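You operate a simulated robot arm through the tools that you are given. There is no shell and no other tool. Be economical: measure what you need, move in short steps, check, and stop when the job is done.

You are at the controls of a simulated robot arm. One attempt, no reset.

Task
Close both outer fingers up to the middle pair, then clamp the blank.
Fine: the 80 mm and 100 mm fingers; free each orange latch, slide, lock it again; clamp bar down last.

The check looks at the end state, three seconds after you hand in, the way a careful person would. Anything else that was tipped, shoved, dropped, spilled or broken makes it a failure.

Robot
A 7-joint arm with a two-finger gripper, on a carriage that runs on a rail from [-3, -1190] to [3, 1190] (x, y) and turns from -153 to 179 degrees about z. Base frame: it is fixed where the carriage stands at the start and does not move with it; the origin is on the floor, on the carriage's upright axis, x ahead of it, y to its left, z up. Lengths are in mm, angles in degrees, forces in N, time in s.
Its first joint turns from -149.0 to 149.0 degrees. Places, roughly: aluminium blank [750, 1000, 1000]; flange one of the stainless blank [600, 100, 900]; folding leaf [600, 100, 900]; hand folder [800, 100, 500]; narrow finger [800, 300, 1200]; narrowest finger [800, 0, 1200]; orange latch of the narrow finger [800, 300, 1200]; orange latch of the narrowest finger [800, 0, 1200]; orange latch of the wide finger [800, -100, 1200]; orange latch of the widest finger [800, 100, 1200]; red angle stop [600, -400, 1000]; wide finger [800, -100, 1200]; widest finger [800, 100, 1200]; yellow back stop [700, 100, 900]. Payload 2.45 kg.
Tool frame: the origin (TCP) lies between the finger pads and is the grasp point; the fingertips stand 26 mm ahead of it; z points along the fingers, y is the line along which they close. Largest opening 96 mm; the body of the gripper starts 69 mm behind the TCP.
Orientation is that of the tool frame in the base frame, as a unit quaternion [w, x, y, z]. With the fingers straight down and closing along the base's y, the tool's x points along the base's -x, its y along +y and its z along -z.

Tools
- The arm moves only by the tool apply_moves. Its argument "steps" is a list of rows, each a list of 7 numbers: the opening, from 0 (shut) to 1 (fully open), then the shift along the tool's x, y, z in mm, then the turn, a rotation vector about the tool's x, y, z in degrees. In form: [[claw, x, y, z, rx, ry, rz], ...]. A call has 1 to 20 rows; each row shifts and turns the commanded pose from where the row before left it, along the tool's axes as they then stand. A row lasts 0.2 s, in which the tool goes at most 50 mm and 8.6 degrees; a call with a longer step from one row to the next is refused whole, and so is a gripper value outside its range. Where a pose cannot be reached the arm comes as near as it can. A force on the tool above 90 N (or 10 N above the force at the start of the call, whichever is more), or a blocked arm, ends the call early, and 0.2 s more pass. Each finger halts on what it meets, pressing with about 25 N; the grip force reading is that of the motor and also rises with nothing between the fingers. The clock runs only during rows and for 0.2 s after the last one: add rows that do not move to give the fingers time. It gives the time, the measured TCP pose, the force on the tool (base axes), the opening and the grip force at its end, in the units of the frame above (readings bear some noise), with the torque about the TCP (base axes, N m) and any sound that the robot's microphone picked up.
- Cameras (640 x 400 px; columns grow to the right, rows downward): "scene" is now at [37.4, 152.9, 1708.6]; the picture's right is [-0.19, -0.98, 0.00], its down [-0.68, 0.13, -0.72] and it looks along [0.71, -0.13, -0.69] (base axes); focal length 251 px, centre (320, 200). "wrist" rides on the gripper at [82, 3, -98] in the tool frame; the picture's right is [-0.04, 1.00, 0.00], its down [-0.73, -0.03, -0.68] and it looks along [-0.68, -0.03, 0.73] (tool axes); focal length 256 px, centre (320, 200). There is no depth. A picture from a camera that has moved, and an enlarged one, comes with that camera's place and axes in the base frame and with its lens.
- get_image(camera): a new picture of that camera. The clock stands still meanwhile.
- move_column(by): slides the trunk up (or, below 0, down) by that many mm; the arm and the scene camera ride with it, the base frame stays. It gives what a move gives, with no picture.
- roll_base(legs): drives the robot by 1 to 6 legs, each [ahead, left, turn to the left] in mm, mm and degrees, along the robot's own axes; the way and the turn of a leg run together, so that a leg with both is an arc; at most 1500 mm and 180 degrees a leg. The arm and the cameras ride along, it lands a little off, and it stops where it bumps. It keeps to its track: a leg is cut to what the track allows. It gives what a move gives.
- turn_head(pan, tilt): turns the head with the scene camera to pan (to the left, within 155 degrees either way) and tilt (down, from -29 to 69), counted from straight ahead of the robot. It gives what a move gives.
- inspect(camera, box): a new picture of the part [left, top, right, bottom] of that camera's present view, enlarged. The clock stands still meanwhile.
- job_done(): hands the job in; it is judged then, once.

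Go step by step. Nothing tells you exact positions but the pictures and the camera data: compare them with the known pose of the tool, close in by small moves and look again before you grip or let go. The budget is 120 turns and 78 pictures, counting those below and the enlarged ones. Unless the task says otherwise, let go and move clear before handing in, and close with one line.

The tools are called after ">>>" as a command line: name --pt "numbers of a row" for each row, then --argument value for the rest, lists and objects as JSON in quotes. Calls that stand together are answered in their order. apply_moves: Moves the arm, as the interface text tells. Its arguments: {"type":"object","properties":{"steps":{"type":"array","items":{"type":"array","items":{"type":"number"}}}},"required":["steps"]} The other tools are called the same way: move_column (by) slides the trunk up or down; roll_base (legs) drives the base; turn_head (pan, tilt) turns the head that bears the scene camera; get_image (camera) takes a picture; inspect (camera, box) takes an enlarged picture of a part of a camera's view; job_done () hands the job in.

At the start:

```text
clock: 0.0
ee_pos: [832.1, 377.0, 1400.9]
ee_rot: [0.002, 0.0, 1.0, 0.0]
wrist_force: [0.1, 0.1, 1.0]
ft_torque: [0.01, 0.0, 0.0]
grip_width: 96.0
grip_force: 0.0
trunk travel left (down, up): [-710.0, 0.0]
robot x, y, heading: [2.1, 2.9, 0.1]
head pan, tilt: [-10.7, 43.6]
```

scene: 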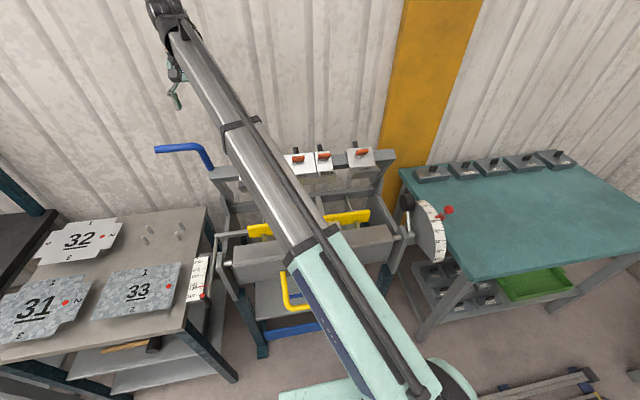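
wrist: 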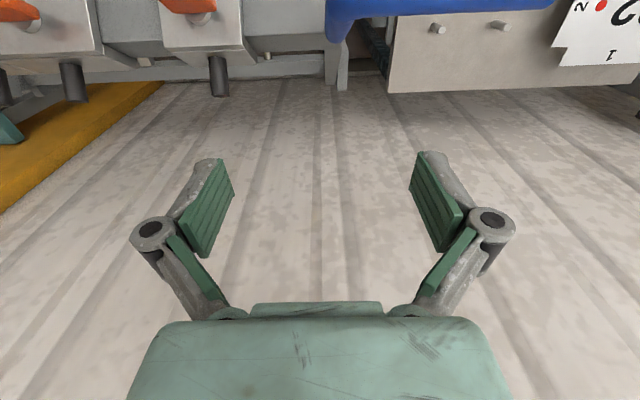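

I see a hand folder with four fingers on a beam, with the arm blocking part of the view. I'll take enlarged views first.

>>> inspect --camera "scene" --box '[200, 120, 460, 280]'

>>> inspect --camera "wrist" --box '[0, 0, 400, 120]'

```text
2.46 times, centred on (330, 200) of scene
camera zoom: at [37.4, 152.9, 1708.6], right [-0.19, -0.98, 0.0], down [-0.68, 0.13, -0.72], along [0.71, -0.13, -0.69], focal length 618 px, centre (295, 200)
```

zoom: 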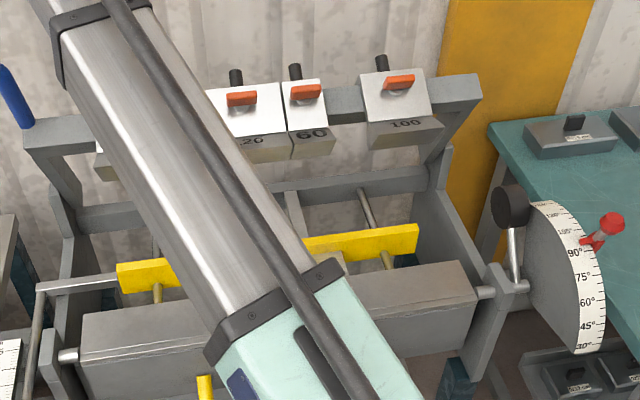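

```text
1.60 times, centred on (200, 60) of wrist
camera zoom: at [750.2, 379.9, 1498.5], right [0.04, 1.0, 0.0], down [0.73, -0.03, 0.68], along [0.68, -0.03, -0.73], focal length 410 px, centre (512, 424)
```

zoom: 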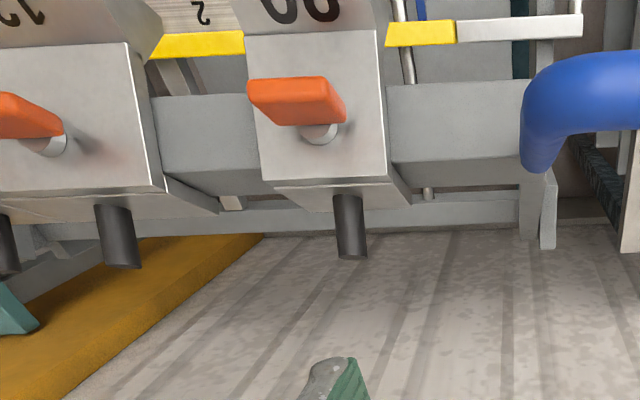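

The arm hides the left half. I'll roll left along the rail for a clear view of the folder.

>>> roll_base --legs '[[0, 300, 0]]'

>>> turn_head --pan -28 --tilt 40

>>> get_image --camera "scene"

```text
clock: 2.0
ee_pos: [834.3, 673.7, 1399.4]
ee_rot: [0.001, 0.001, 1.0, 0.001]
wrist_force: [0.1, 0.0, -0.1]
ft_torque: [0.0, -0.04, 0.0]
grip_width: 96.2
grip_force: 0.0
trunk travel left (down, up): [-710.0, 0.0]
robot x, y, heading: [-2.2, 295.7, 0.0]
head pan, tilt: [-10.7, 43.6]
```

```text
clock: 2.8
ee_pos: [832.9, 673.5, 1401.8]
ee_rot: [0.002, 0.001, 1.0, 0.001]
wrist_force: [-0.1, -0.5, -0.1]
ft_torque: [-0.02, -0.03, 0.01]
grip_width: 95.9
grip_force: 0.0
trunk travel left (down, up): [-710.0, 0.0]
robot x, y, heading: [0.6, 295.2, -0.2]
head pan, tilt: [-28.0, 40.0]
```

```text
73 pictures are left
camera scene: at [32.6, 425.0, 1713.8], right [-0.47, -0.88, 0.0], down [-0.57, 0.3, -0.77], along [0.68, -0.36, -0.64], focal length 251 px, centre (320, 200)
```

scene: 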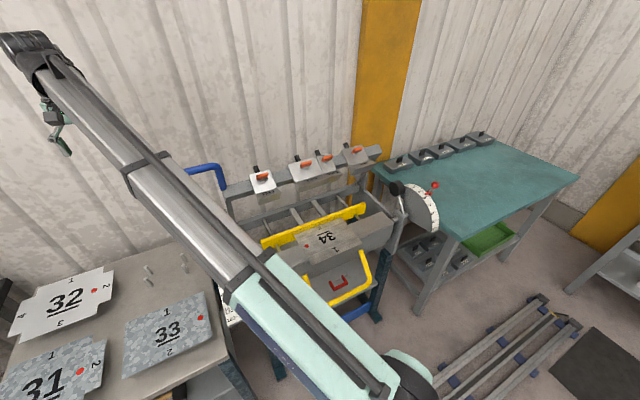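

>>> inspect --camera "scene" --box '[200, 130, 392, 250]'

>>> inspect --camera "scene" --box '[240, 140, 368, 220]'

>>> inspect --camera "scene" --box '[230, 200, 454, 340]'

```text
3.33 times, centred on (296, 190) of scene
camera zoom: at [32.6, 425.0, 1713.8], right [-0.47, -0.88, 0.0], down [-0.57, 0.3, -0.77], along [0.68, -0.36, -0.64], focal length 837 px, centre (400, 233)
```

zoom: 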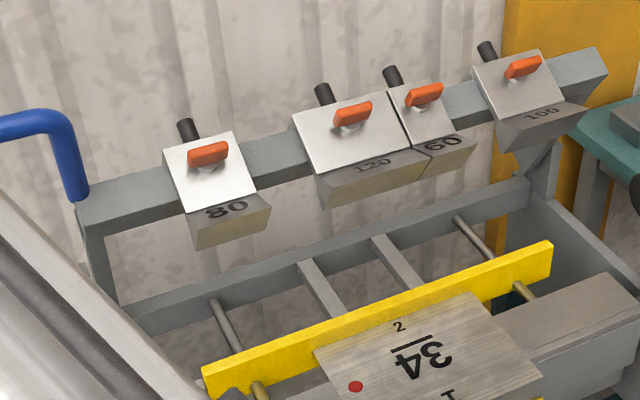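

```text
5.00 times, centred on (304, 180) of scene
camera zoom: at [32.6, 425.0, 1713.8], right [-0.47, -0.88, 0.0], down [-0.57, 0.3, -0.77], along [0.68, -0.36, -0.64], focal length 1256 px, centre (400, 300)
```

zoom: 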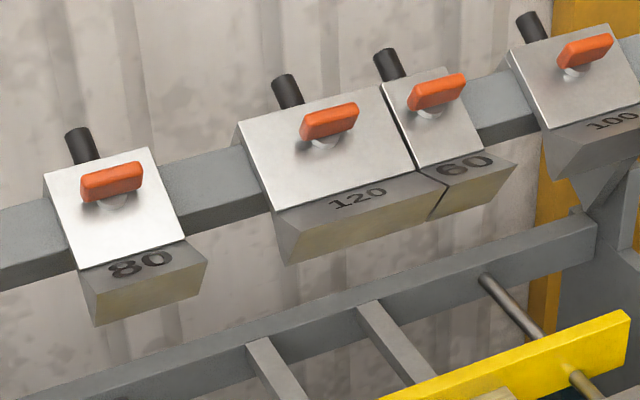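

```text
2.86 times, centred on (342, 270) of scene
camera zoom: at [32.6, 425.0, 1713.8], right [-0.47, -0.88, 0.0], down [-0.57, 0.3, -0.77], along [0.68, -0.36, -0.64], focal length 717 px, centre (257, 0)
```

zoom: 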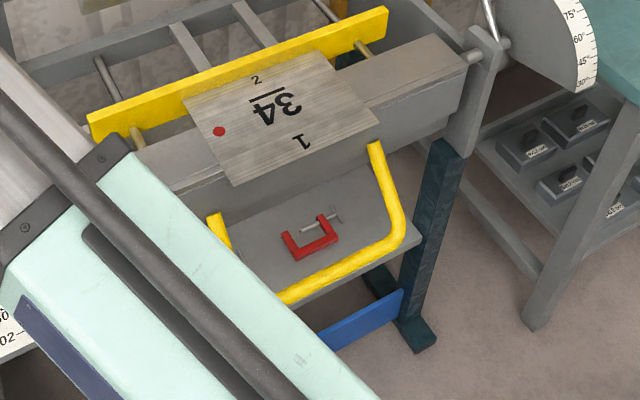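

Two-view triangulation puts the 80 mm finger's plate at y 220–300, tilted about 32°, with its latch near (765, 258, 1210). I'll bring the tool in front of and above it, tilted 32°, to look closely.

>>> apply_moves --pt "1 14 -46 0 0 0 0" --pt "1 14 -46 0 0 0 0" --pt "1 14 -46 0 0 0 0" --pt "1 14 -46 0 0 0 0" --pt "1 14 -46 0 0 0 0" --pt "1 14 -46 0 0 0 0" --pt "1 14 -46 0 0 0 0" --pt "1 14 -46 0 0 0 0" --pt "1 14 -46 0 0 0 0" --pt "1 0 0 20 0 -8 0" --pt "1 0 0 20 0 -8 0" --pt "1 0 0 20 0 -8 0" --pt "1 0 0 20 0 -8 0"

>>> get_image --camera "wrist"

```text
clock: 5.6
ee_pos: [760.2, 265.9, 1247.5]
ee_rot: [0.278, 0.001, 0.961, 0.0]
wrist_force: [0.3, 0.8, 0.6]
ft_torque: [0.0, -0.02, 0.06]
grip_width: 96.0
grip_force: 0.0
out of reach, approached as far as the arm can: row 1, 2, 3, 4, 5, 6, 7, 8, 9
trunk travel left (down, up): [-710.0, 0.0]
robot x, y, heading: [1.1, 299.7, -0.0]
head pan, tilt: [-28.0, 40.0]
```

```text
69 pictures are left
camera wrist: at [637.9, 268.1, 1287.6], right [0.04, 1.0, 0.02], down [0.26, -0.03, 0.97], along [0.97, -0.03, -0.26], focal length 256 px, centre (320, 200)
```

wrist: 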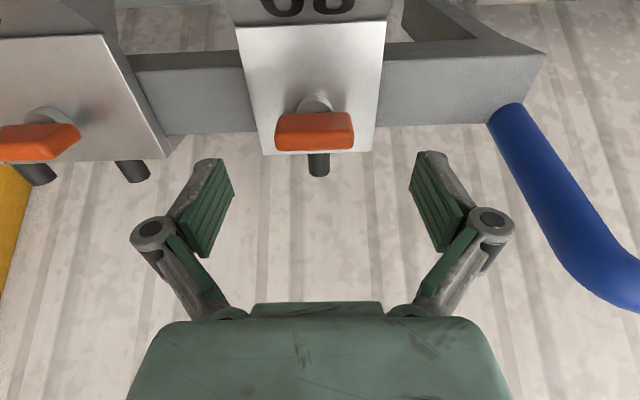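

The latch lever is about 43 mm long along y, on a post, with its centre near (765, 262, 1214). I'll back off, twist the tool −90° so the jaws straddle the narrow sides, and check.

>>> apply_moves --pt "0.5 13 -4 -40 0 0 0" --pt "0.5 0 0 0 0 0 -8.2" --pt "0.5 0 0 0 0 0 -8.2" --pt "0.5 0 0 0 0 0 -8.2" --pt "0.5 0 0 0 0 0 -8.2" --pt "0.5 0 0 0 0 0 -8.2" --pt "0.5 0 0 0 0 0 -8.2" --pt "0.5 0 0 0 0 0 -8.2" --pt "0.5 0 0 0 0 0 -8.2" --pt "0.5 0 0 0 0 0 -8.2" --pt "0.5 0 0 0 0 0 -8.2" --pt "0.5 0 0 0 0 0 -8.0" --pt "0.5 0 0 0 0 0 0"

>>> get_image --camera "wrist"

```text
clock: 8.4
ee_pos: [726.9, 264.2, 1274.2]
ee_rot: [-0.196, 0.68, -0.679, 0.196]
wrist_force: [-0.2, 0.2, -0.2]
ft_torque: [-0.01, 0.01, 0.03]
grip_width: 47.8
grip_force: 0.1
trunk travel left (down, up): [-710.0, 0.0]
robot x, y, heading: [0.2, 295.2, -0.3]
head pan, tilt: [-28.0, 40.0]
```

```text
68 pictures are left
camera wrist: at [671.6, 180.9, 1355.9], right [-0.85, 0.04, -0.53], down [-0.34, 0.73, 0.59], along [0.41, 0.68, -0.61], focal length 256 px, centre (320, 200)
```

wrist: 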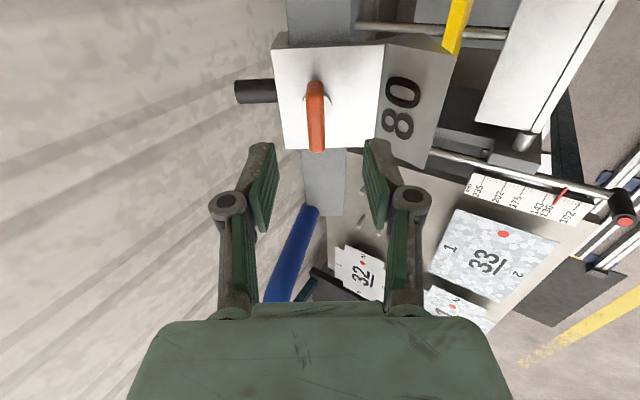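

The lever lies centred between the jaws. I'll advance 50 mm and look.

>>> apply_moves --pt "0.5 0 0 25 0 0 0" --pt "0.5 0 0 25 0 0 0" --pt "0.5 0 0 0 0 0 0"

>>> get_image --camera "wrist"

```text
clock: 9.2
ee_pos: [753.4, 263.8, 1234.5]
ee_rot: [0.196, -0.679, 0.68, -0.196]
wrist_force: [0.5, -0.6, 0.4]
ft_torque: [0.01, -0.02, 0.01]
grip_width: 48.0
grip_force: 0.1
trunk travel left (down, up): [-710.0, 0.0]
robot x, y, heading: [2.4, 297.5, -0.0]
head pan, tilt: [-28.0, 40.0]
```

```text
67 pictures are left
camera wrist: at [698.2, 181.7, 1315.8], right [-0.85, 0.04, -0.53], down [-0.34, 0.73, 0.59], along [0.42, 0.68, -0.61], focal length 256 px, centre (320, 200)
```

wrist: 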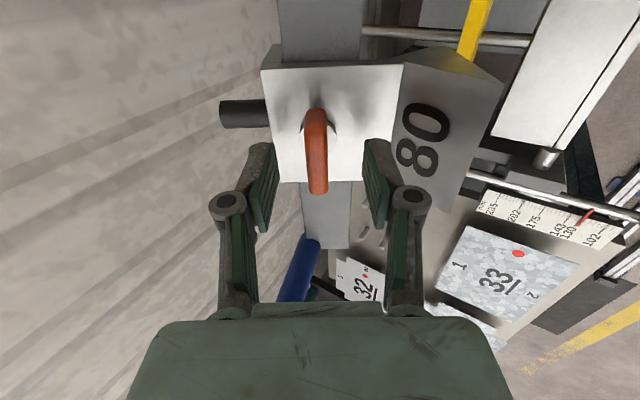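

The plate is about 47 mm ahead of the TCP and the lever about 24 mm. I'll advance 14 mm and close on the lever.

>>> apply_moves --pt "0.5 0 0 14 0 0 0" --pt "0.5 0 0 0 0 0 0" --pt "0.0 0 0 0 0 0 0" --pt "0.0 0 0 0 0 0 0" --pt "0.0 0 0 0 0 0 0"

>>> get_image --camera "wrist"

```text
clock: 10.4
ee_pos: [760.8, 263.7, 1221.6]
ee_rot: [0.198, -0.679, 0.679, -0.196]
wrist_force: [2.0, 0.3, 5.9]
ft_torque: [0.01, -0.24, 0.0]
grip_width: 11.8
grip_force: 38.4
trunk travel left (down, up): [-710.0, 0.0]
robot x, y, heading: [4.2, 297.4, -0.3]
head pan, tilt: [-28.0, 40.0]
```

```text
66 pictures are left
camera wrist: at [705.9, 180.9, 1304.0], right [-0.84, 0.04, -0.53], down [-0.34, 0.73, 0.59], along [0.42, 0.68, -0.61], focal length 256 px, centre (320, 200)
```

wrist: 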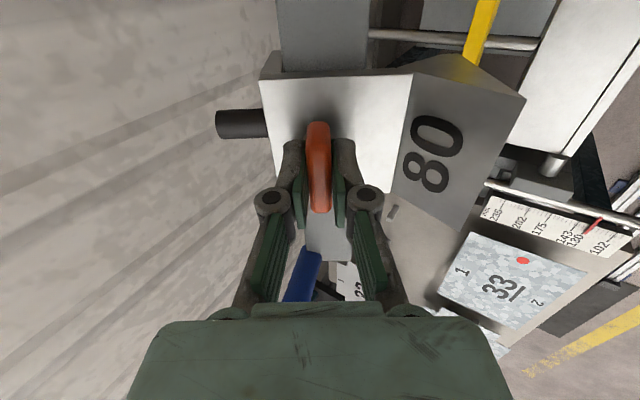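

The lever is gripped (11.8 mm). I'll try turning it clockwise in small steps, watching the torque.

>>> apply_moves --pt "0 0 0 0 0 0 5" --pt "0 0 0 0 0 0 5" --pt "0 0 0 0 0 0 5" --pt "0 0 0 0 0 0 0"

```text
clock: 11.4
ee_pos: [761.1, 264.2, 1220.3]
ee_rot: [0.221, -0.584, 0.763, -0.169]
wrist_force: [-1.3, 0.9, 12.6]
ft_torque: [-0.77, -0.14, 1.18]
grip_width: 17.9
grip_force: 43.2
trunk travel left (down, up): [-710.0, 0.0]
robot x, y, heading: [4.2, 295.4, -0.1]
head pan, tilt: [-28.0, 40.0]
```

The jaws are being wedged open (17.9 mm), so the lever resists this way. I'll look before deciding.

>>> inspect --camera "wrist" --box '[200, 60, 440, 230]'

>>> apply_moves --pt "0 0 0 0 0 0 -5" --pt "0 0 0 0 0 0 -5" --pt "0 0 0 0 0 0 -5" --pt "0 0 0 0 0 0 0" --pt "0 0 0 0 0 0 -5" --pt "0 0 0 0 0 0 -5" --pt "0 0 0 0 0 0 -5" --pt "0 0 0 0 0 0 0"

>>> inspect --camera "wrist" --box '[200, 60, 440, 230]'

```text
2.35 times, centred on (320, 145) of wrist
camera zoom: at [687.3, 185.0, 1291.9], right [-0.81, 0.3, -0.51], down [-0.18, 0.7, 0.69], along [0.56, 0.65, -0.51], focal length 602 px, centre (320, 329)
```

zoom: 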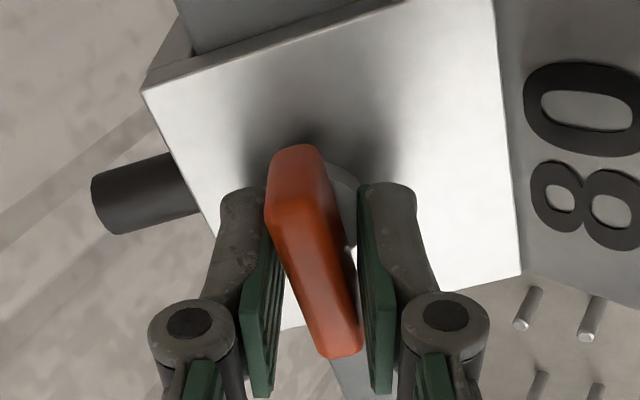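

```text
clock: 13.2
ee_pos: [760.0, 262.5, 1221.2]
ee_rot: [-0.169, 0.761, -0.586, 0.22]
wrist_force: [-0.2, -1.3, 10.5]
ft_torque: [-0.92, -0.4, -0.56]
grip_width: 11.8
grip_force: 38.4
trunk travel left (down, up): [-710.0, 0.0]
robot x, y, heading: [0.1, 297.7, -0.3]
head pan, tilt: [-28.0, 40.0]
```

```text
2.35 times, centred on (320, 145) of wrist
camera zoom: at [723.2, 182.2, 1313.9], right [-0.82, -0.22, -0.52], down [-0.5, 0.72, 0.49], along [0.27, 0.66, -0.7], focal length 602 px, centre (320, 329)
```

zoom: 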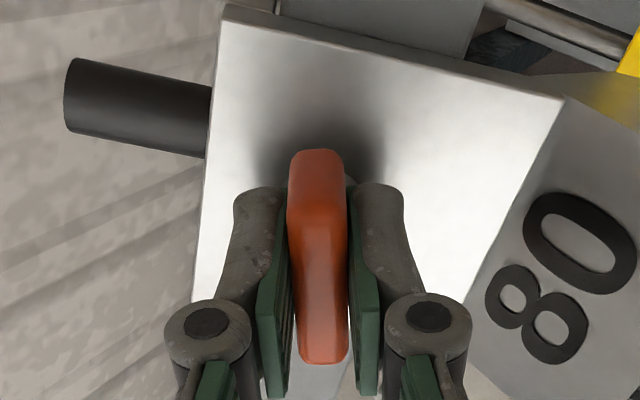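

Counter-clockwise works: the lever follows with the grip still at 11.8 mm. I'll continue.

>>> apply_moves --pt "0 0 0 0 0 0 -8" --pt "0 0 0 0 0 0 -8" --pt "0 0 0 0 0 0 -8" --pt "0 0 0 0 0 0 -8" --pt "0 0 0 0 0 0 -8" --pt "0 0 0 0 0 0 0"

```text
clock: 14.6
ee_pos: [760.5, 263.7, 1219.6]
ee_rot: [-0.083, 0.916, -0.289, 0.265]
wrist_force: [-0.1, -0.8, 9.9]
ft_torque: [-0.4, -0.71, -0.21]
grip_width: 11.9
grip_force: 38.8
trunk travel left (down, up): [-710.0, 0.0]
robot x, y, heading: [0.7, 297.4, 0.1]
head pan, tilt: [-28.0, 40.0]
```

>>> apply_moves --pt "0 0 0 0 0 0 -7" --pt "0 0 0 0 0 0 -7" --pt "0 0 0 0 0 0 -7" --pt "0 0 0 0 0 0 -7" --pt "0 0 0 0 0 0 -7" --pt "0 0 0 0 0 0 0"

>>> get_image --camera "wrist"

```text
clock: 16.0
ee_pos: [760.1, 261.8, 1220.5]
ee_rot: [-0.026, 0.957, -0.089, 0.276]
wrist_force: [0.5, -1.9, 9.7]
ft_torque: [-0.1, -0.63, -0.06]
grip_width: 11.8
grip_force: 39.5
out of reach, approached as far as the arm can: row 4, 5
trunk travel left (down, up): [-710.0, 0.0]
robot x, y, heading: [-2.1, 301.2, -0.1]
head pan, tilt: [-28.0, 40.0]
```

```text
63 pictures are left
camera wrist: at [775.5, 244.1, 1346.8], right [-0.19, -0.97, -0.12], down [-0.97, 0.16, 0.19], along [-0.17, 0.15, -0.97], focal length 256 px, centre (320, 200)
```

wrist: 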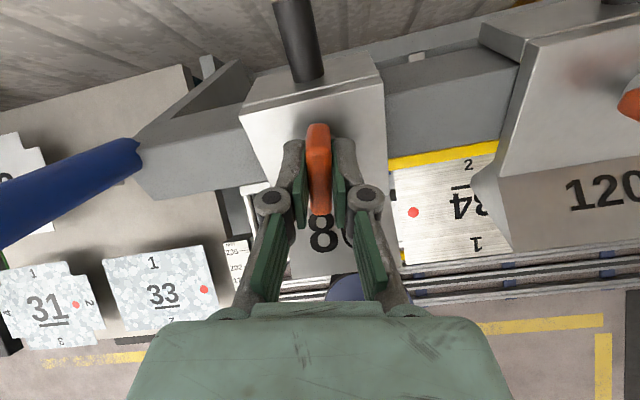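

The wrist joint hit its limit with the lever turned about 79°. I'll test whether it's already free with a small slide toward −y.

>>> apply_moves --pt "0 0.6 3 0 0 0 0" --pt "0 0.6 3 0 0 0 0" --pt "0 0.6 3 0 0 0 0" --pt "0 0 0 0 0 0 0"

>>> get_image --camera "wrist"

```text
clock: 17.0
ee_pos: [760.5, 254.1, 1221.2]
ee_rot: [-0.024, 0.957, -0.095, 0.275]
wrist_force: [-2.3, 0.7, 7.2]
ft_torque: [0.03, 0.26, 0.03]
grip_width: 11.7
grip_force: 39.1
trunk travel left (down, up): [-710.0, 0.0]
robot x, y, heading: [3.6, 295.5, -0.2]
head pan, tilt: [-28.0, 40.0]
```

```text
62 pictures are left
camera wrist: at [775.6, 236.1, 1346.8], right [-0.2, -0.97, -0.12], down [-0.97, 0.18, 0.19], along [-0.17, 0.15, -0.97], focal length 256 px, centre (320, 200)
```

wrist: 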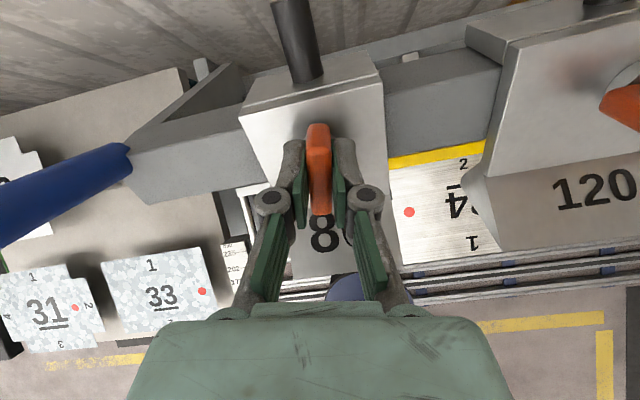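

It slides freely with little force. About 57 mm of gap remains; I'll slide 45 mm in small steps, letting the wrist unwind slightly to stay within its limit.

>>> apply_moves --pt "0 0.9 4.9 0 0 0 0.3" --pt "0 0.9 4.9 0 0 0 0.3" --pt "0 0.9 4.9 0 0 0 0.3" --pt "0 1 4.9 0 0 0 0.3" --pt "0 1 4.9 0 0 0 0.3" --pt "0 1 4.9 0 0 0 0.3" --pt "0 1 4.9 0 0 0 0.3" --pt "0 1 4.9 0 0 0 0.3" --pt "0 1 4.9 0 0 0 0.3" --pt "0 0 0 0 0 0 0"

>>> get_image --camera "wrist"

```text
clock: 19.2
ee_pos: [761.2, 227.4, 1221.5]
ee_rot: [-0.031, 0.954, -0.116, 0.275]
wrist_force: [-5.7, 1.2, 7.4]
ft_torque: [0.25, 1.14, 0.14]
grip_width: 11.6
grip_force: 39.0
out of reach, approached as far as the arm can: row 2, 4, 6, 8
trunk travel left (down, up): [-710.0, 0.0]
robot x, y, heading: [-3.0, 295.3, -0.0]
head pan, tilt: [-28.0, 40.0]
```

```text
61 pictures are left
camera wrist: at [774.9, 203.7, 1346.4], right [-0.24, -0.96, -0.14], down [-0.96, 0.21, 0.2], along [-0.16, 0.19, -0.97], focal length 256 px, centre (320, 200)
```

wrist: 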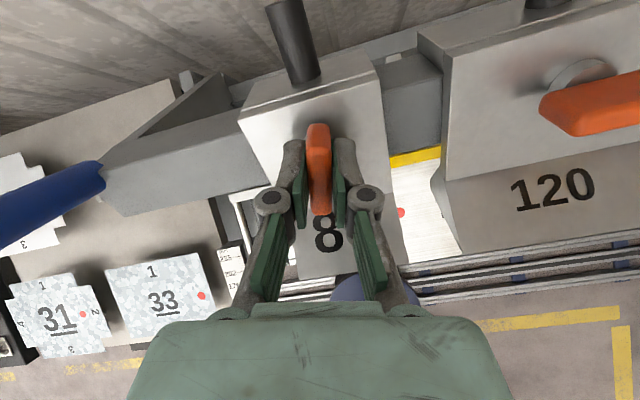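

Half the rows were clipped by the wrist limit. I'll continue with a bit more unwinding per row.

>>> apply_moves --pt "0 0 0 0 0 0 1.5" --pt "0 1.3 4.8 0 0 0 0.6" --pt "0 1.3 4.8 0 0 0 0.6" --pt "0 1.3 4.8 0 0 0 0.6" --pt "0 1.4 4.8 0 0 0 0.6" --pt "0 0 0 0 0 0 0"

>>> get_image --camera "wrist"

```text
clock: 20.6
ee_pos: [761.7, 207.7, 1221.0]
ee_rot: [-0.042, 0.95, -0.144, 0.275]
wrist_force: [-2.1, 0.7, 7.0]
ft_torque: [0.23, 0.64, 0.14]
grip_width: 11.8
grip_force: 39.2
trunk travel left (down, up): [-710.0, 0.0]
robot x, y, heading: [4.5, 295.0, -0.1]
head pan, tilt: [-28.0, 40.0]
```

```text
60 pictures are left
camera wrist: at [773.9, 179.1, 1345.7], right [-0.28, -0.94, -0.18], down [-0.95, 0.25, 0.2], along [-0.15, 0.23, -0.96], focal length 256 px, centre (320, 200)
```

wrist: 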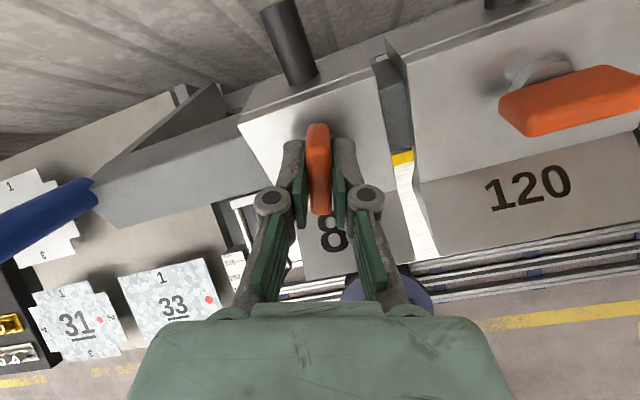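

About 12 mm of gap remains. I'll advance 10 mm gently.

>>> apply_moves --pt "0 0.8 2.4 0 0 0 0.4" --pt "0 0.8 2.4 0 0 0 0.4" --pt "0 0.8 2.4 0 0 0 0.4" --pt "0 0.8 2.4 0 0 0 0.4" --pt "0 0 0 0 0 0 0"

>>> inspect --camera "wrist" --box '[220, 0, 540, 260]'

```text
clock: 21.8
ee_pos: [761.8, 195.4, 1220.7]
ee_rot: [-0.044, 0.948, -0.157, 0.275]
wrist_force: [-3.3, 0.4, 12.3]
ft_torque: [0.05, 0.03, 0.0]
grip_width: 11.7
grip_force: 39.0
trunk travel left (down, up): [-710.0, 0.0]
robot x, y, heading: [2.9, 298.5, -0.1]
head pan, tilt: [-28.0, 40.0]
```

```text
1.54 times, centred on (380, 130) of wrist
camera zoom: at [773.1, 166.0, 1345.2], right [-0.31, -0.93, -0.19], down [-0.94, 0.27, 0.21], along [-0.14, 0.24, -0.96], focal length 394 px, centre (228, 308)
```

zoom: 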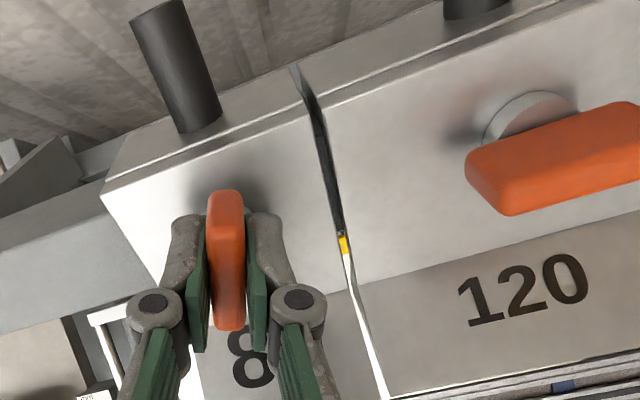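

About 3–4 mm remains. I'll make small steps, watching for contact force.

>>> apply_moves --pt "0 0.5 1.4 0 0 0 0.2" --pt "0 0.5 1.4 0 0 0 0.2" --pt "0 0 0 0 0 0 0"

>>> apply_moves --pt "0 0.5 1.4 0 0 0 0.2" --pt "0 0 0 0 0 0 0"

>>> inspect --camera "wrist" --box '[300, 20, 480, 240]'

```text
clock: 22.6
ee_pos: [761.0, 194.3, 1220.9]
ee_rot: [-0.046, 0.947, -0.161, 0.275]
wrist_force: [-2.0, 1.3, 12.0]
ft_torque: [-0.11, -0.56, -0.08]
grip_width: 12.0
grip_force: 39.1
trunk travel left (down, up): [-710.0, 0.0]
robot x, y, heading: [-3.4, 297.6, -0.1]
head pan, tilt: [-28.0, 40.0]
```

```text
clock: 23.2
ee_pos: [762.1, 193.1, 1221.7]
ee_rot: [-0.046, 0.947, -0.163, 0.274]
wrist_force: [-0.2, 4.8, 13.7]
ft_torque: [-0.02, -0.7, -0.05]
grip_width: 11.7
grip_force: 38.8
trunk travel left (down, up): [-710.0, 0.0]
robot x, y, heading: [-0.6, 298.5, 0.1]
head pan, tilt: [-28.0, 40.0]
```

```text
1.82 times, centred on (390, 130) of wrist
camera zoom: at [772.8, 161.6, 1345.0], right [-0.31, -0.93, -0.2], down [-0.94, 0.27, 0.21], along [-0.14, 0.25, -0.96], focal length 465 px, centre (193, 327)
```

zoom: 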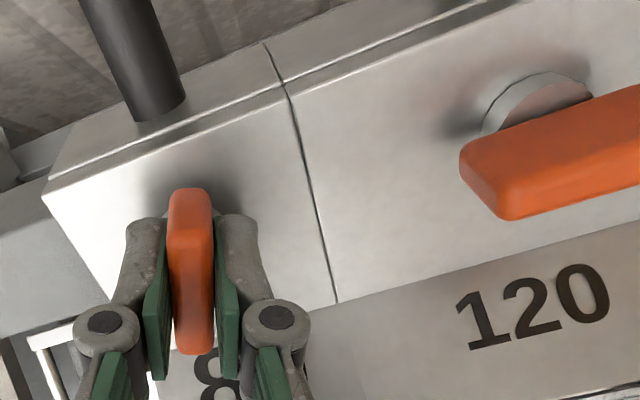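

The finger is flush against the 120. Now I'll turn the lever back about 71° to lock it.

>>> apply_moves --pt "0 0 0 0 0 0 7.9" --pt "0 0 0 0 0 0 7.9" --pt "0 0 0 0 0 0 7.9" --pt "0 0 0 0 0 0 7.9" --pt "0 0 0 0 0 0 7.9" --pt "0 0 0 0 0 0 7.9" --pt "0 0 0 0 0 0 7.9" --pt "0 0 0 0 0 0 7.9" --pt "0 0 0 0 0 0 8.0" --pt "0 0 0 0 0 0 2" --pt "0 0 0 0 0 0 0"

>>> get_image --camera "wrist"

```text
clock: 25.6
ee_pos: [761.1, 192.8, 1220.8]
ee_rot: [0.201, -0.664, 0.695, -0.191]
wrist_force: [-2.1, 5.1, 7.1]
ft_torque: [-0.35, 0.06, 0.97]
grip_width: 12.4
grip_force: 39.0
trunk travel left (down, up): [-710.0, 0.0]
robot x, y, heading: [2.2, 296.3, -0.1]
head pan, tilt: [-28.0, 40.0]
```

```text
57 pictures are left
camera wrist: at [703.1, 110.2, 1300.9], right [-0.84, 0.09, -0.53], down [-0.31, 0.73, 0.61], along [0.44, 0.68, -0.59], focal length 256 px, centre (320, 200)
```

wrist: 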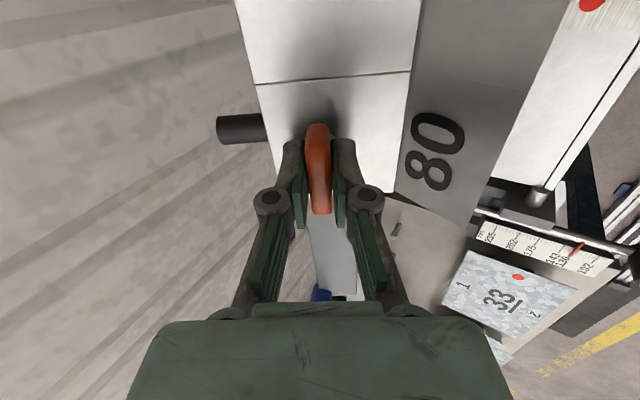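

The lever is back along y and at its stop (torque rising), so I'll release, retreat, and check the 80 before rolling to the 100.

>>> apply_moves --pt "0.45 0 0 0 0 0 0" --pt "0.45 0 0 0 0 0 0" --pt "0.45 0 0 -30 0 0 0" --pt "0.45 0 0 -40 0 0 0" --pt "0.45 0 0 -40 0 0 0" --pt "0.45 0 0 0 0 0 0"

>>> get_image --camera "wrist"

```text
clock: 27.0
ee_pos: [701.7, 191.2, 1314.2]
ee_rot: [0.201, -0.664, 0.695, -0.19]
wrist_force: [-0.3, -0.3, 0.8]
ft_torque: [-0.02, 0.02, 0.02]
grip_width: 43.1
grip_force: 0.0
trunk travel left (down, up): [-710.0, 0.0]
robot x, y, heading: [2.0, 298.8, -0.1]
head pan, tilt: [-28.0, 40.0]
```

```text
56 pictures are left
camera wrist: at [643.7, 108.2, 1393.5], right [-0.84, 0.09, -0.53], down [-0.31, 0.73, 0.61], along [0.44, 0.68, -0.59], focal length 256 px, centre (320, 200)
```

wrist: 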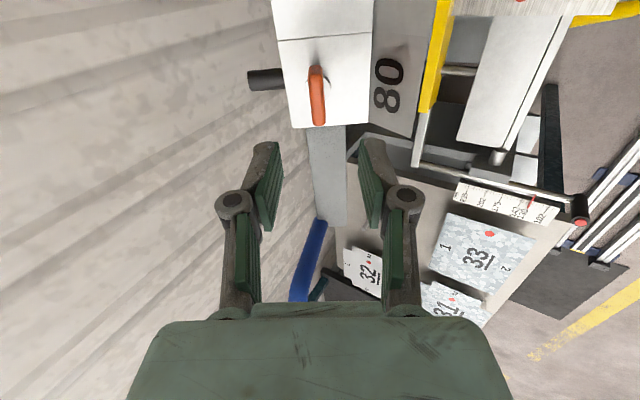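

The 80 is flush and locked. Now I'll roll right along the rail for the 100.

>>> roll_base --legs '[[0, -660, 0]]'

>>> turn_head --pan 20 --tilt 38

>>> get_image --camera "scene"

```text
clock: 30.7
ee_pos: [701.0, -461.0, 1313.4]
ee_rot: [0.2, -0.665, 0.694, -0.191]
wrist_force: [0.7, 0.0, 0.2]
ft_torque: [0.04, 0.02, 0.0]
grip_width: 43.1
grip_force: 0.1
trunk travel left (down, up): [-710.0, 0.0]
robot x, y, heading: [-0.9, -356.0, 0.1]
head pan, tilt: [-28.0, 40.0]
```

```text
clock: 31.8
ee_pos: [699.6, -461.5, 1314.7]
ee_rot: [0.201, -0.664, 0.694, -0.193]
wrist_force: [-0.7, -0.4, -0.8]
ft_torque: [0.0, 0.0, 0.02]
grip_width: 43.0
grip_force: 0.1
trunk travel left (down, up): [-710.0, 0.0]
robot x, y, heading: [-1.6, -355.0, 0.3]
head pan, tilt: [20.0, 38.0]
```

```text
55 pictures are left
camera scene: at [36.4, -158.7, 1716.8], right [0.34, -0.94, 0.0], down [-0.58, -0.21, -0.79], along [0.74, 0.27, -0.62], focal length 251 px, centre (320, 200)
```

scene: 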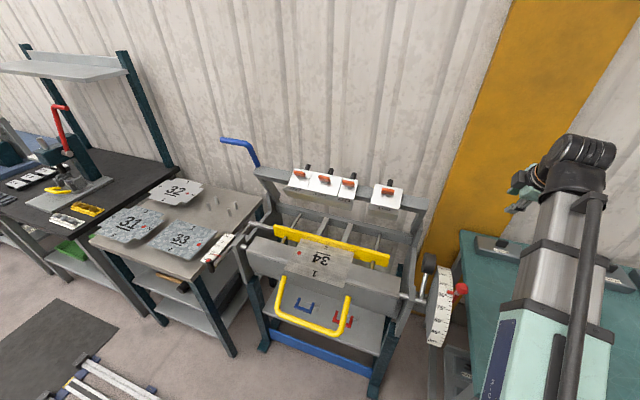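

>>> inspect --camera "scene" --box '[210, 130, 450, 280]'

>>> inspect --camera "scene" --box '[270, 155, 430, 255]'

```text
2.67 times, centred on (330, 205) of scene
camera zoom: at [36.4, -158.7, 1716.8], right [0.34, -0.94, 0.0], down [-0.58, -0.21, -0.79], along [0.74, 0.27, -0.62], focal length 670 px, centre (293, 187)
```

zoom: 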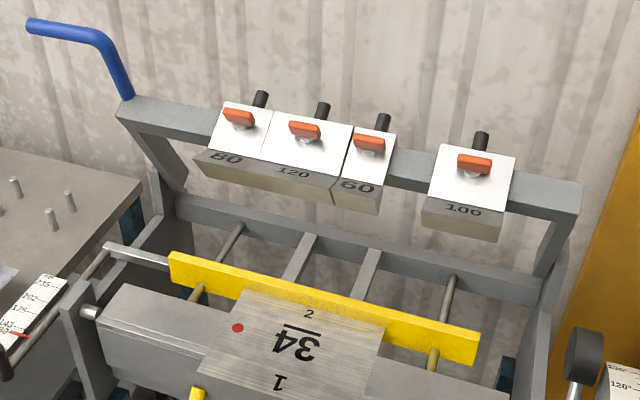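

```text
4.00 times, centred on (350, 205) of scene
camera zoom: at [36.4, -158.7, 1716.8], right [0.34, -0.94, 0.0], down [-0.58, -0.21, -0.79], along [0.74, 0.27, -0.62], focal length 1004 px, centre (200, 180)
```

zoom: 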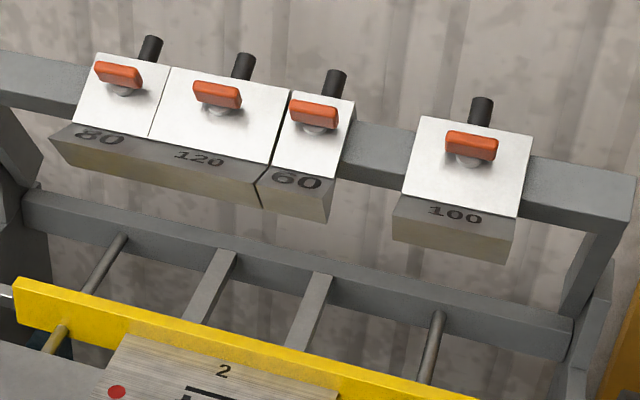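

The 100's latch is at about (765, −139, 1210), and the gap to the 60 is about 55 mm. I'll move over it.

>>> apply_moves --pt "0.45 0 0 0 0 0 -2.6" --pt "0.45 -46 0 0 0 0 0" --pt "0.45 -46 0 0 0 0 0" --pt "0.45 -46 0 0 0 0 0" --pt "0.45 -46 0 0 0 0 0" --pt "0.45 -46 0 0 0 0 0" --pt "0.45 -46 0 0 0 0 0" --pt "0.45 -46 0 0 0 0 0" --pt "0.45 0 0 0 0 0 0" --pt "0.45 0 -1 46 0 0 0" --pt "0.45 0 0 0 0 0 0"

>>> get_image --camera "wrist"

```text
clock: 34.2
ee_pos: [728.0, -140.1, 1274.7]
ee_rot: [-0.196, 0.68, -0.678, 0.196]
wrist_force: [0.8, 0.0, 0.9]
ft_torque: [-0.01, 0.01, -0.01]
grip_width: 43.3
grip_force: 0.0
trunk travel left (down, up): [-710.0, 0.0]
robot x, y, heading: [2.5, -357.6, -0.1]
head pan, tilt: [20.0, 38.0]
```

```text
52 pictures are left
camera wrist: at [672.8, -222.3, 1357.1], right [-0.85, 0.04, -0.53], down [-0.34, 0.73, 0.59], along [0.41, 0.68, -0.61], focal length 256 px, centre (320, 200)
```

wrist: 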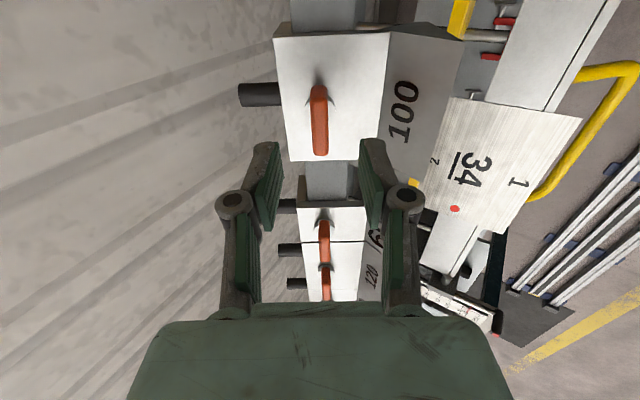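

It's aligned the same as with the 80. I'll advance 63 mm and grip.

>>> apply_moves --pt "0.45 0 1.5 30 0 0 0" --pt "0.45 0 0 20 0 0 0" --pt "0.45 0 0 13 0 0 0" --pt "0.45 0 0 0 0 0 0" --pt "0 0 0 0 0 0 0" --pt "0 0 0 0 0 0 0" --pt "0 0 0 0 0 0 0"

>>> get_image --camera "wrist"

```text
clock: 35.8
ee_pos: [759.1, -138.7, 1220.2]
ee_rot: [-0.197, 0.679, -0.679, 0.196]
wrist_force: [1.4, -0.6, 7.3]
ft_torque: [0.23, -0.27, 0.09]
grip_width: 11.6
grip_force: 38.5
trunk travel left (down, up): [-710.0, 0.0]
robot x, y, heading: [-1.2, -355.8, 0.0]
head pan, tilt: [20.0, 38.0]
```

```text
51 pictures are left
camera wrist: at [703.7, -222.1, 1302.4], right [-0.84, 0.04, -0.53], down [-0.34, 0.73, 0.59], along [0.41, 0.68, -0.61], focal length 256 px, centre (320, 200)
```

wrist: 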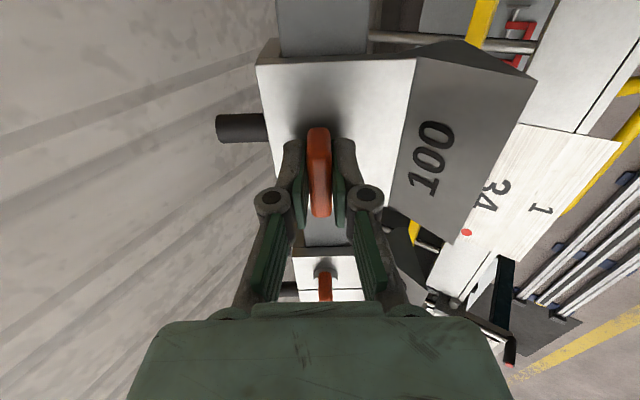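

Gripped. I'll turn counter-clockwise 16° and check the width and torque.

>>> apply_moves --pt "0 0 0 0 0 0 -5" --pt "0 0 0 0 0 0 -5" --pt "0 0 0 0 0 0 -6" --pt "0 0 0 0 0 0 0"

```text
clock: 36.8
ee_pos: [758.5, -138.9, 1218.9]
ee_rot: [-0.166, 0.767, -0.578, 0.222]
wrist_force: [3.5, -1.4, 1.3]
ft_torque: [-1.0, -0.49, -0.63]
grip_width: 11.7
grip_force: 38.9
trunk travel left (down, up): [-710.0, 0.0]
robot x, y, heading: [1.1, -361.3, -0.1]
head pan, tilt: [20.0, 38.0]
```

The lever turns. I'll continue to 90° total.

>>> apply_moves --pt "0 0 0 0 0 0 -8" --pt "0 0 0 0 0 0 -8" --pt "0 0 0 0 0 0 -8" --pt "0 0 0 0 0 0 -8" --pt "0 0 0 0 0 0 -8" --pt "0 0 0 0 0 0 -8" --pt "0 0 0 0 0 0 -8" --pt "0 0 0 0 0 0 -8" --pt "0 0 0 0 0 0 -8" --pt "0 0 0 0 0 0 0"

>>> get_image --camera "wrist"

```text
clock: 39.0
ee_pos: [760.6, -137.8, 1221.7]
ee_rot: [-0.005, 0.961, -0.016, 0.277]
wrist_force: [7.3, 1.5, 1.7]
ft_torque: [-0.01, -1.04, 0.03]
grip_width: 12.0
grip_force: 38.7
trunk travel left (down, up): [-710.0, 0.0]
robot x, y, heading: [-1.2, -354.2, 0.0]
head pan, tilt: [20.0, 38.0]
```

```text
50 pictures are left
camera wrist: at [775.6, -145.3, 1348.0], right [-0.06, -1.0, -0.04], down [-0.98, 0.05, 0.18], along [-0.18, 0.05, -0.98], focal length 256 px, centre (320, 200)
```

wrist: 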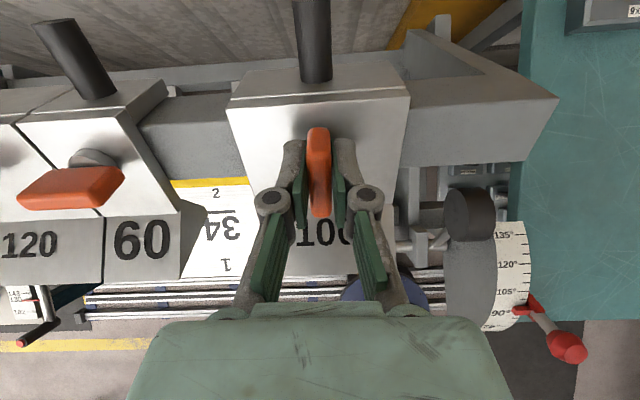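

It's free at about 88°. I'll slide toward +y 35 mm.

>>> apply_moves --pt "0 0 -5 0 0 0 0" --pt "0 0 -5 0 0 0 0" --pt "0 0 -5 0 0 0 0" --pt "0 0 -5 0 0 0 0" --pt "0 0 -5 0 0 0 0" --pt "0 0 -5 0 0 0 0" --pt "0 0 -5 0 0 0 0" --pt "0 0 0 0 0 0 0"

>>> get_image --camera "wrist"

```text
clock: 40.8
ee_pos: [759.4, -103.5, 1221.5]
ee_rot: [-0.005, 0.961, -0.016, 0.277]
wrist_force: [5.6, 0.4, -3.7]
ft_torque: [-0.07, -0.5, 0.04]
grip_width: 11.8
grip_force: 38.6
trunk travel left (down, up): [-710.0, 0.0]
robot x, y, heading: [-0.8, -358.9, -0.3]
head pan, tilt: [20.0, 38.0]
```

```text
49 pictures are left
camera wrist: at [775.9, -110.7, 1348.0], right [-0.06, -1.0, -0.04], down [-0.98, 0.05, 0.19], along [-0.18, 0.05, -0.98], focal length 256 px, centre (320, 200)
```

wrist: 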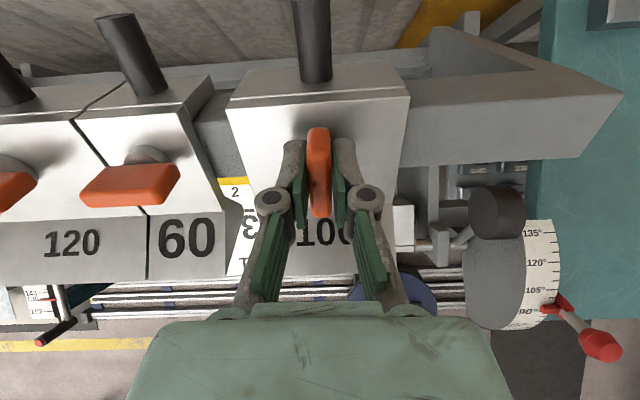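

About 17 mm remains. I'll slide 13 mm and look.

>>> apply_moves --pt "0 0 -4 0 0 0 0" --pt "0 0 -3 0 0 0 0" --pt "0 0 -3 0 0 0 0" --pt "0 0 -3 0 0 0 0" --pt "0 0 0 0 0 0 0"

>>> inspect --camera "wrist" --box '[140, 20, 420, 260]'

```text
clock: 42.0
ee_pos: [758.7, -89.3, 1220.9]
ee_rot: [-0.005, 0.961, -0.017, 0.276]
wrist_force: [1.5, -0.7, -8.2]
ft_torque: [-0.02, 1.18, 0.05]
grip_width: 11.9
grip_force: 39.2
trunk travel left (down, up): [-710.0, 0.0]
robot x, y, heading: [-3.2, -360.6, 0.2]
head pan, tilt: [20.0, 38.0]
```

```text
1.67 times, centred on (280, 140) of wrist
camera zoom: at [776.8, -97.2, 1348.5], right [-0.06, -1.0, -0.04], down [-0.98, 0.05, 0.19], along [-0.18, 0.05, -0.98], focal length 427 px, centre (387, 300)
```

zoom: 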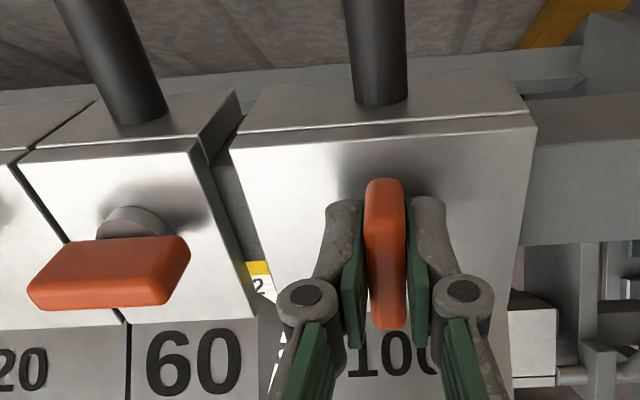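

About 10–12 mm remains. I'll slide 8 mm more.

>>> apply_moves --pt "0 0 -2.5 0 0 0 0" --pt "0 0 -2.5 0 0 0 0" --pt "0 0 -2.5 0 0 0 0" --pt "0 0 0 0 0 0 0"

>>> inspect --camera "wrist" --box '[140, 20, 420, 260]'

```text
clock: 43.0
ee_pos: [760.5, -84.5, 1223.5]
ee_rot: [-0.004, 0.961, -0.016, 0.278]
wrist_force: [1.7, -0.8, -4.5]
ft_torque: [0.01, 1.02, 0.04]
grip_width: 11.7
grip_force: 38.3
trunk travel left (down, up): [-710.0, 0.0]
robot x, y, heading: [-4.3, -353.3, -0.1]
head pan, tilt: [20.0, 38.0]
```

```text
1.67 times, centred on (280, 140) of wrist
camera zoom: at [776.8, -90.6, 1348.7], right [-0.06, -1.0, -0.04], down [-0.98, 0.05, 0.18], along [-0.18, 0.05, -0.98], focal length 427 px, centre (387, 300)
```

zoom: 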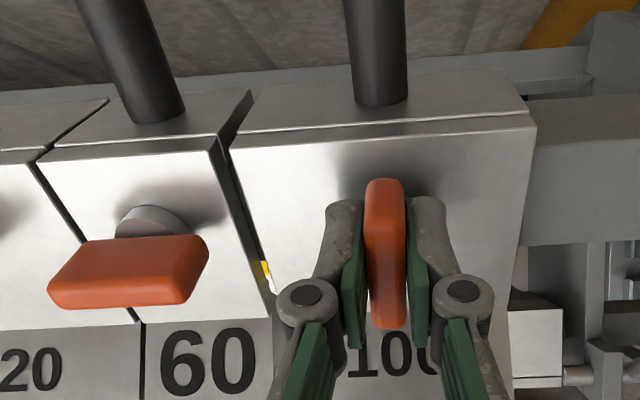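

About 5 mm left; I'll close gently.

>>> apply_moves --pt "0 0 -2 0 0 0 0" --pt "0 0 -1.5 0 0 0 0" --pt "0 0 0 0 0 0 0"

>>> apply_moves --pt "0 0 -1 0 0 0 0" --pt "0 0 0 0 0 0 0"

>>> inspect --camera "wrist" --box '[140, 20, 420, 260]'

```text
clock: 43.8
ee_pos: [760.1, -80.3, 1222.2]
ee_rot: [-0.005, 0.961, -0.017, 0.276]
wrist_force: [2.9, -1.4, -5.8]
ft_torque: [0.02, 0.94, 0.01]
grip_width: 11.5
grip_force: 38.9
trunk travel left (down, up): [-710.0, 0.0]
robot x, y, heading: [-2.2, -355.0, 0.0]
head pan, tilt: [20.0, 38.0]
```

```text
clock: 44.4
ee_pos: [760.8, -79.5, 1221.7]
ee_rot: [-0.006, 0.961, -0.016, 0.276]
wrist_force: [2.0, -0.7, -5.6]
ft_torque: [-0.03, 1.17, 0.0]
grip_width: 11.8
grip_force: 38.5
trunk travel left (down, up): [-710.0, 0.0]
robot x, y, heading: [-0.1, -357.8, -0.2]
head pan, tilt: [20.0, 38.0]
```

```text
1.67 times, centred on (280, 140) of wrist
camera zoom: at [777.3, -86.1, 1348.9], right [-0.06, -1.0, -0.04], down [-0.98, 0.05, 0.19], along [-0.18, 0.05, -0.98], focal length 427 px, centre (387, 300)
```

zoom: 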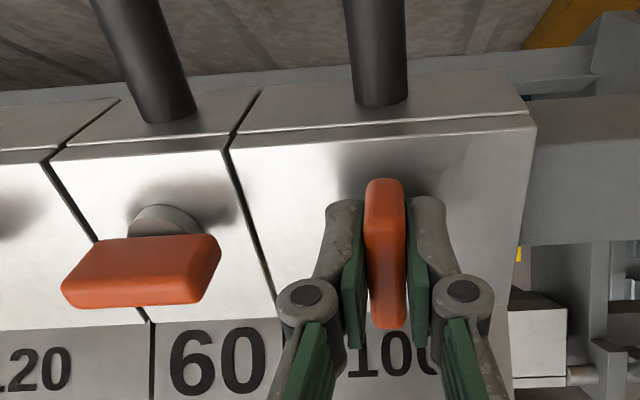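

Nearly closed, about 1 mm. I'll push until contact shows.

>>> apply_moves --pt "0 0 -1 0 0 0 0" --pt "0 0 0 0 0 0 0"

>>> apply_moves --pt "0 0 -1 0 0 0 0" --pt "0 0 0 0 0 0 0"

>>> inspect --camera "wrist" --box '[140, 20, 420, 260]'

```text
clock: 45.0
ee_pos: [759.8, -78.2, 1222.1]
ee_rot: [-0.006, 0.961, -0.016, 0.277]
wrist_force: [2.7, -1.3, -7.7]
ft_torque: [0.01, 1.08, 0.03]
grip_width: 11.9
grip_force: 38.8
trunk travel left (down, up): [-710.0, 0.0]
robot x, y, heading: [1.8, -351.8, 0.1]
head pan, tilt: [20.0, 38.0]
```

```text
clock: 45.6
ee_pos: [761.3, -76.6, 1222.5]
ee_rot: [-0.004, 0.961, -0.017, 0.277]
wrist_force: [1.9, -2.5, -5.9]
ft_torque: [-0.01, 1.16, 0.07]
grip_width: 11.9
grip_force: 39.3
trunk travel left (down, up): [-710.0, 0.0]
robot x, y, heading: [-4.0, -358.3, -0.2]
head pan, tilt: [20.0, 38.0]
```

```text
1.67 times, centred on (280, 140) of wrist
camera zoom: at [777.3, -84.3, 1348.9], right [-0.06, -1.0, -0.04], down [-0.98, 0.05, 0.19], along [-0.18, 0.05, -0.98], focal length 427 px, centre (387, 300)
```

zoom: 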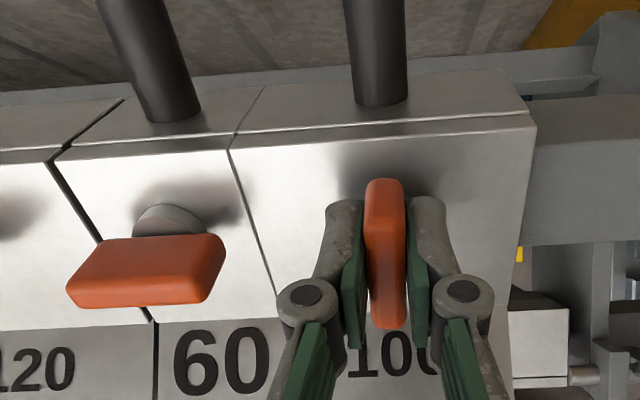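

It's flush. One small extra nudge, then I'll turn the lever back to lock.

>>> apply_moves --pt "0 0 -0.6 0 0 0 0" --pt "0 0 0 0 0 0 8" --pt "0 0 0 0 0 0 8" --pt "0 0 0 0 0 0 8" --pt "0 0 0 0 0 0 8" --pt "0 0 0 0 0 0 8" --pt "0 0 0 0 0 0 8" --pt "0 0 0 0 0 0 8" --pt "0 0 0 0 0 0 8" --pt "0 0 0 0 0 0 8" --pt "0 0 0 0 0 0 8" --pt "0 0 0 0 0 0 8" --pt "0 0 0 0 0 0 2.5" --pt "0 0 0 0 0 0 0"

>>> get_image --camera "wrist"

```text
clock: 48.6
ee_pos: [762.0, -79.2, 1221.3]
ee_rot: [0.2, -0.664, 0.694, -0.191]
wrist_force: [6.5, -15.0, -5.8]
ft_torque: [-1.07, -0.09, 0.52]
grip_width: 12.4
grip_force: 39.7
trunk travel left (down, up): [-710.0, 0.0]
robot x, y, heading: [-0.6, -358.3, 0.3]
head pan, tilt: [20.0, 38.0]
```

```text
44 pictures are left
camera wrist: at [703.2, -160.4, 1302.2], right [-0.84, 0.08, -0.53], down [-0.31, 0.73, 0.61], along [0.44, 0.68, -0.59], focal length 256 px, centre (320, 200)
```

wrist: 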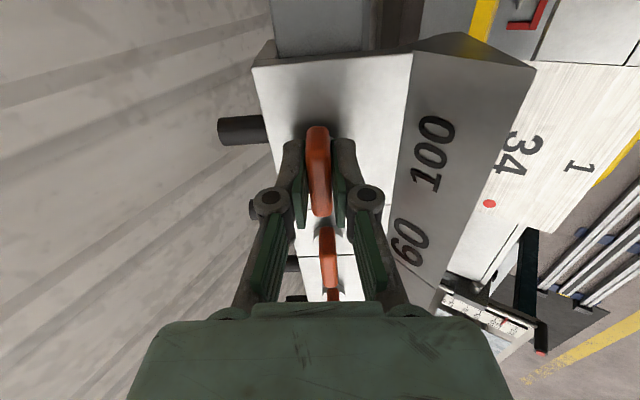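

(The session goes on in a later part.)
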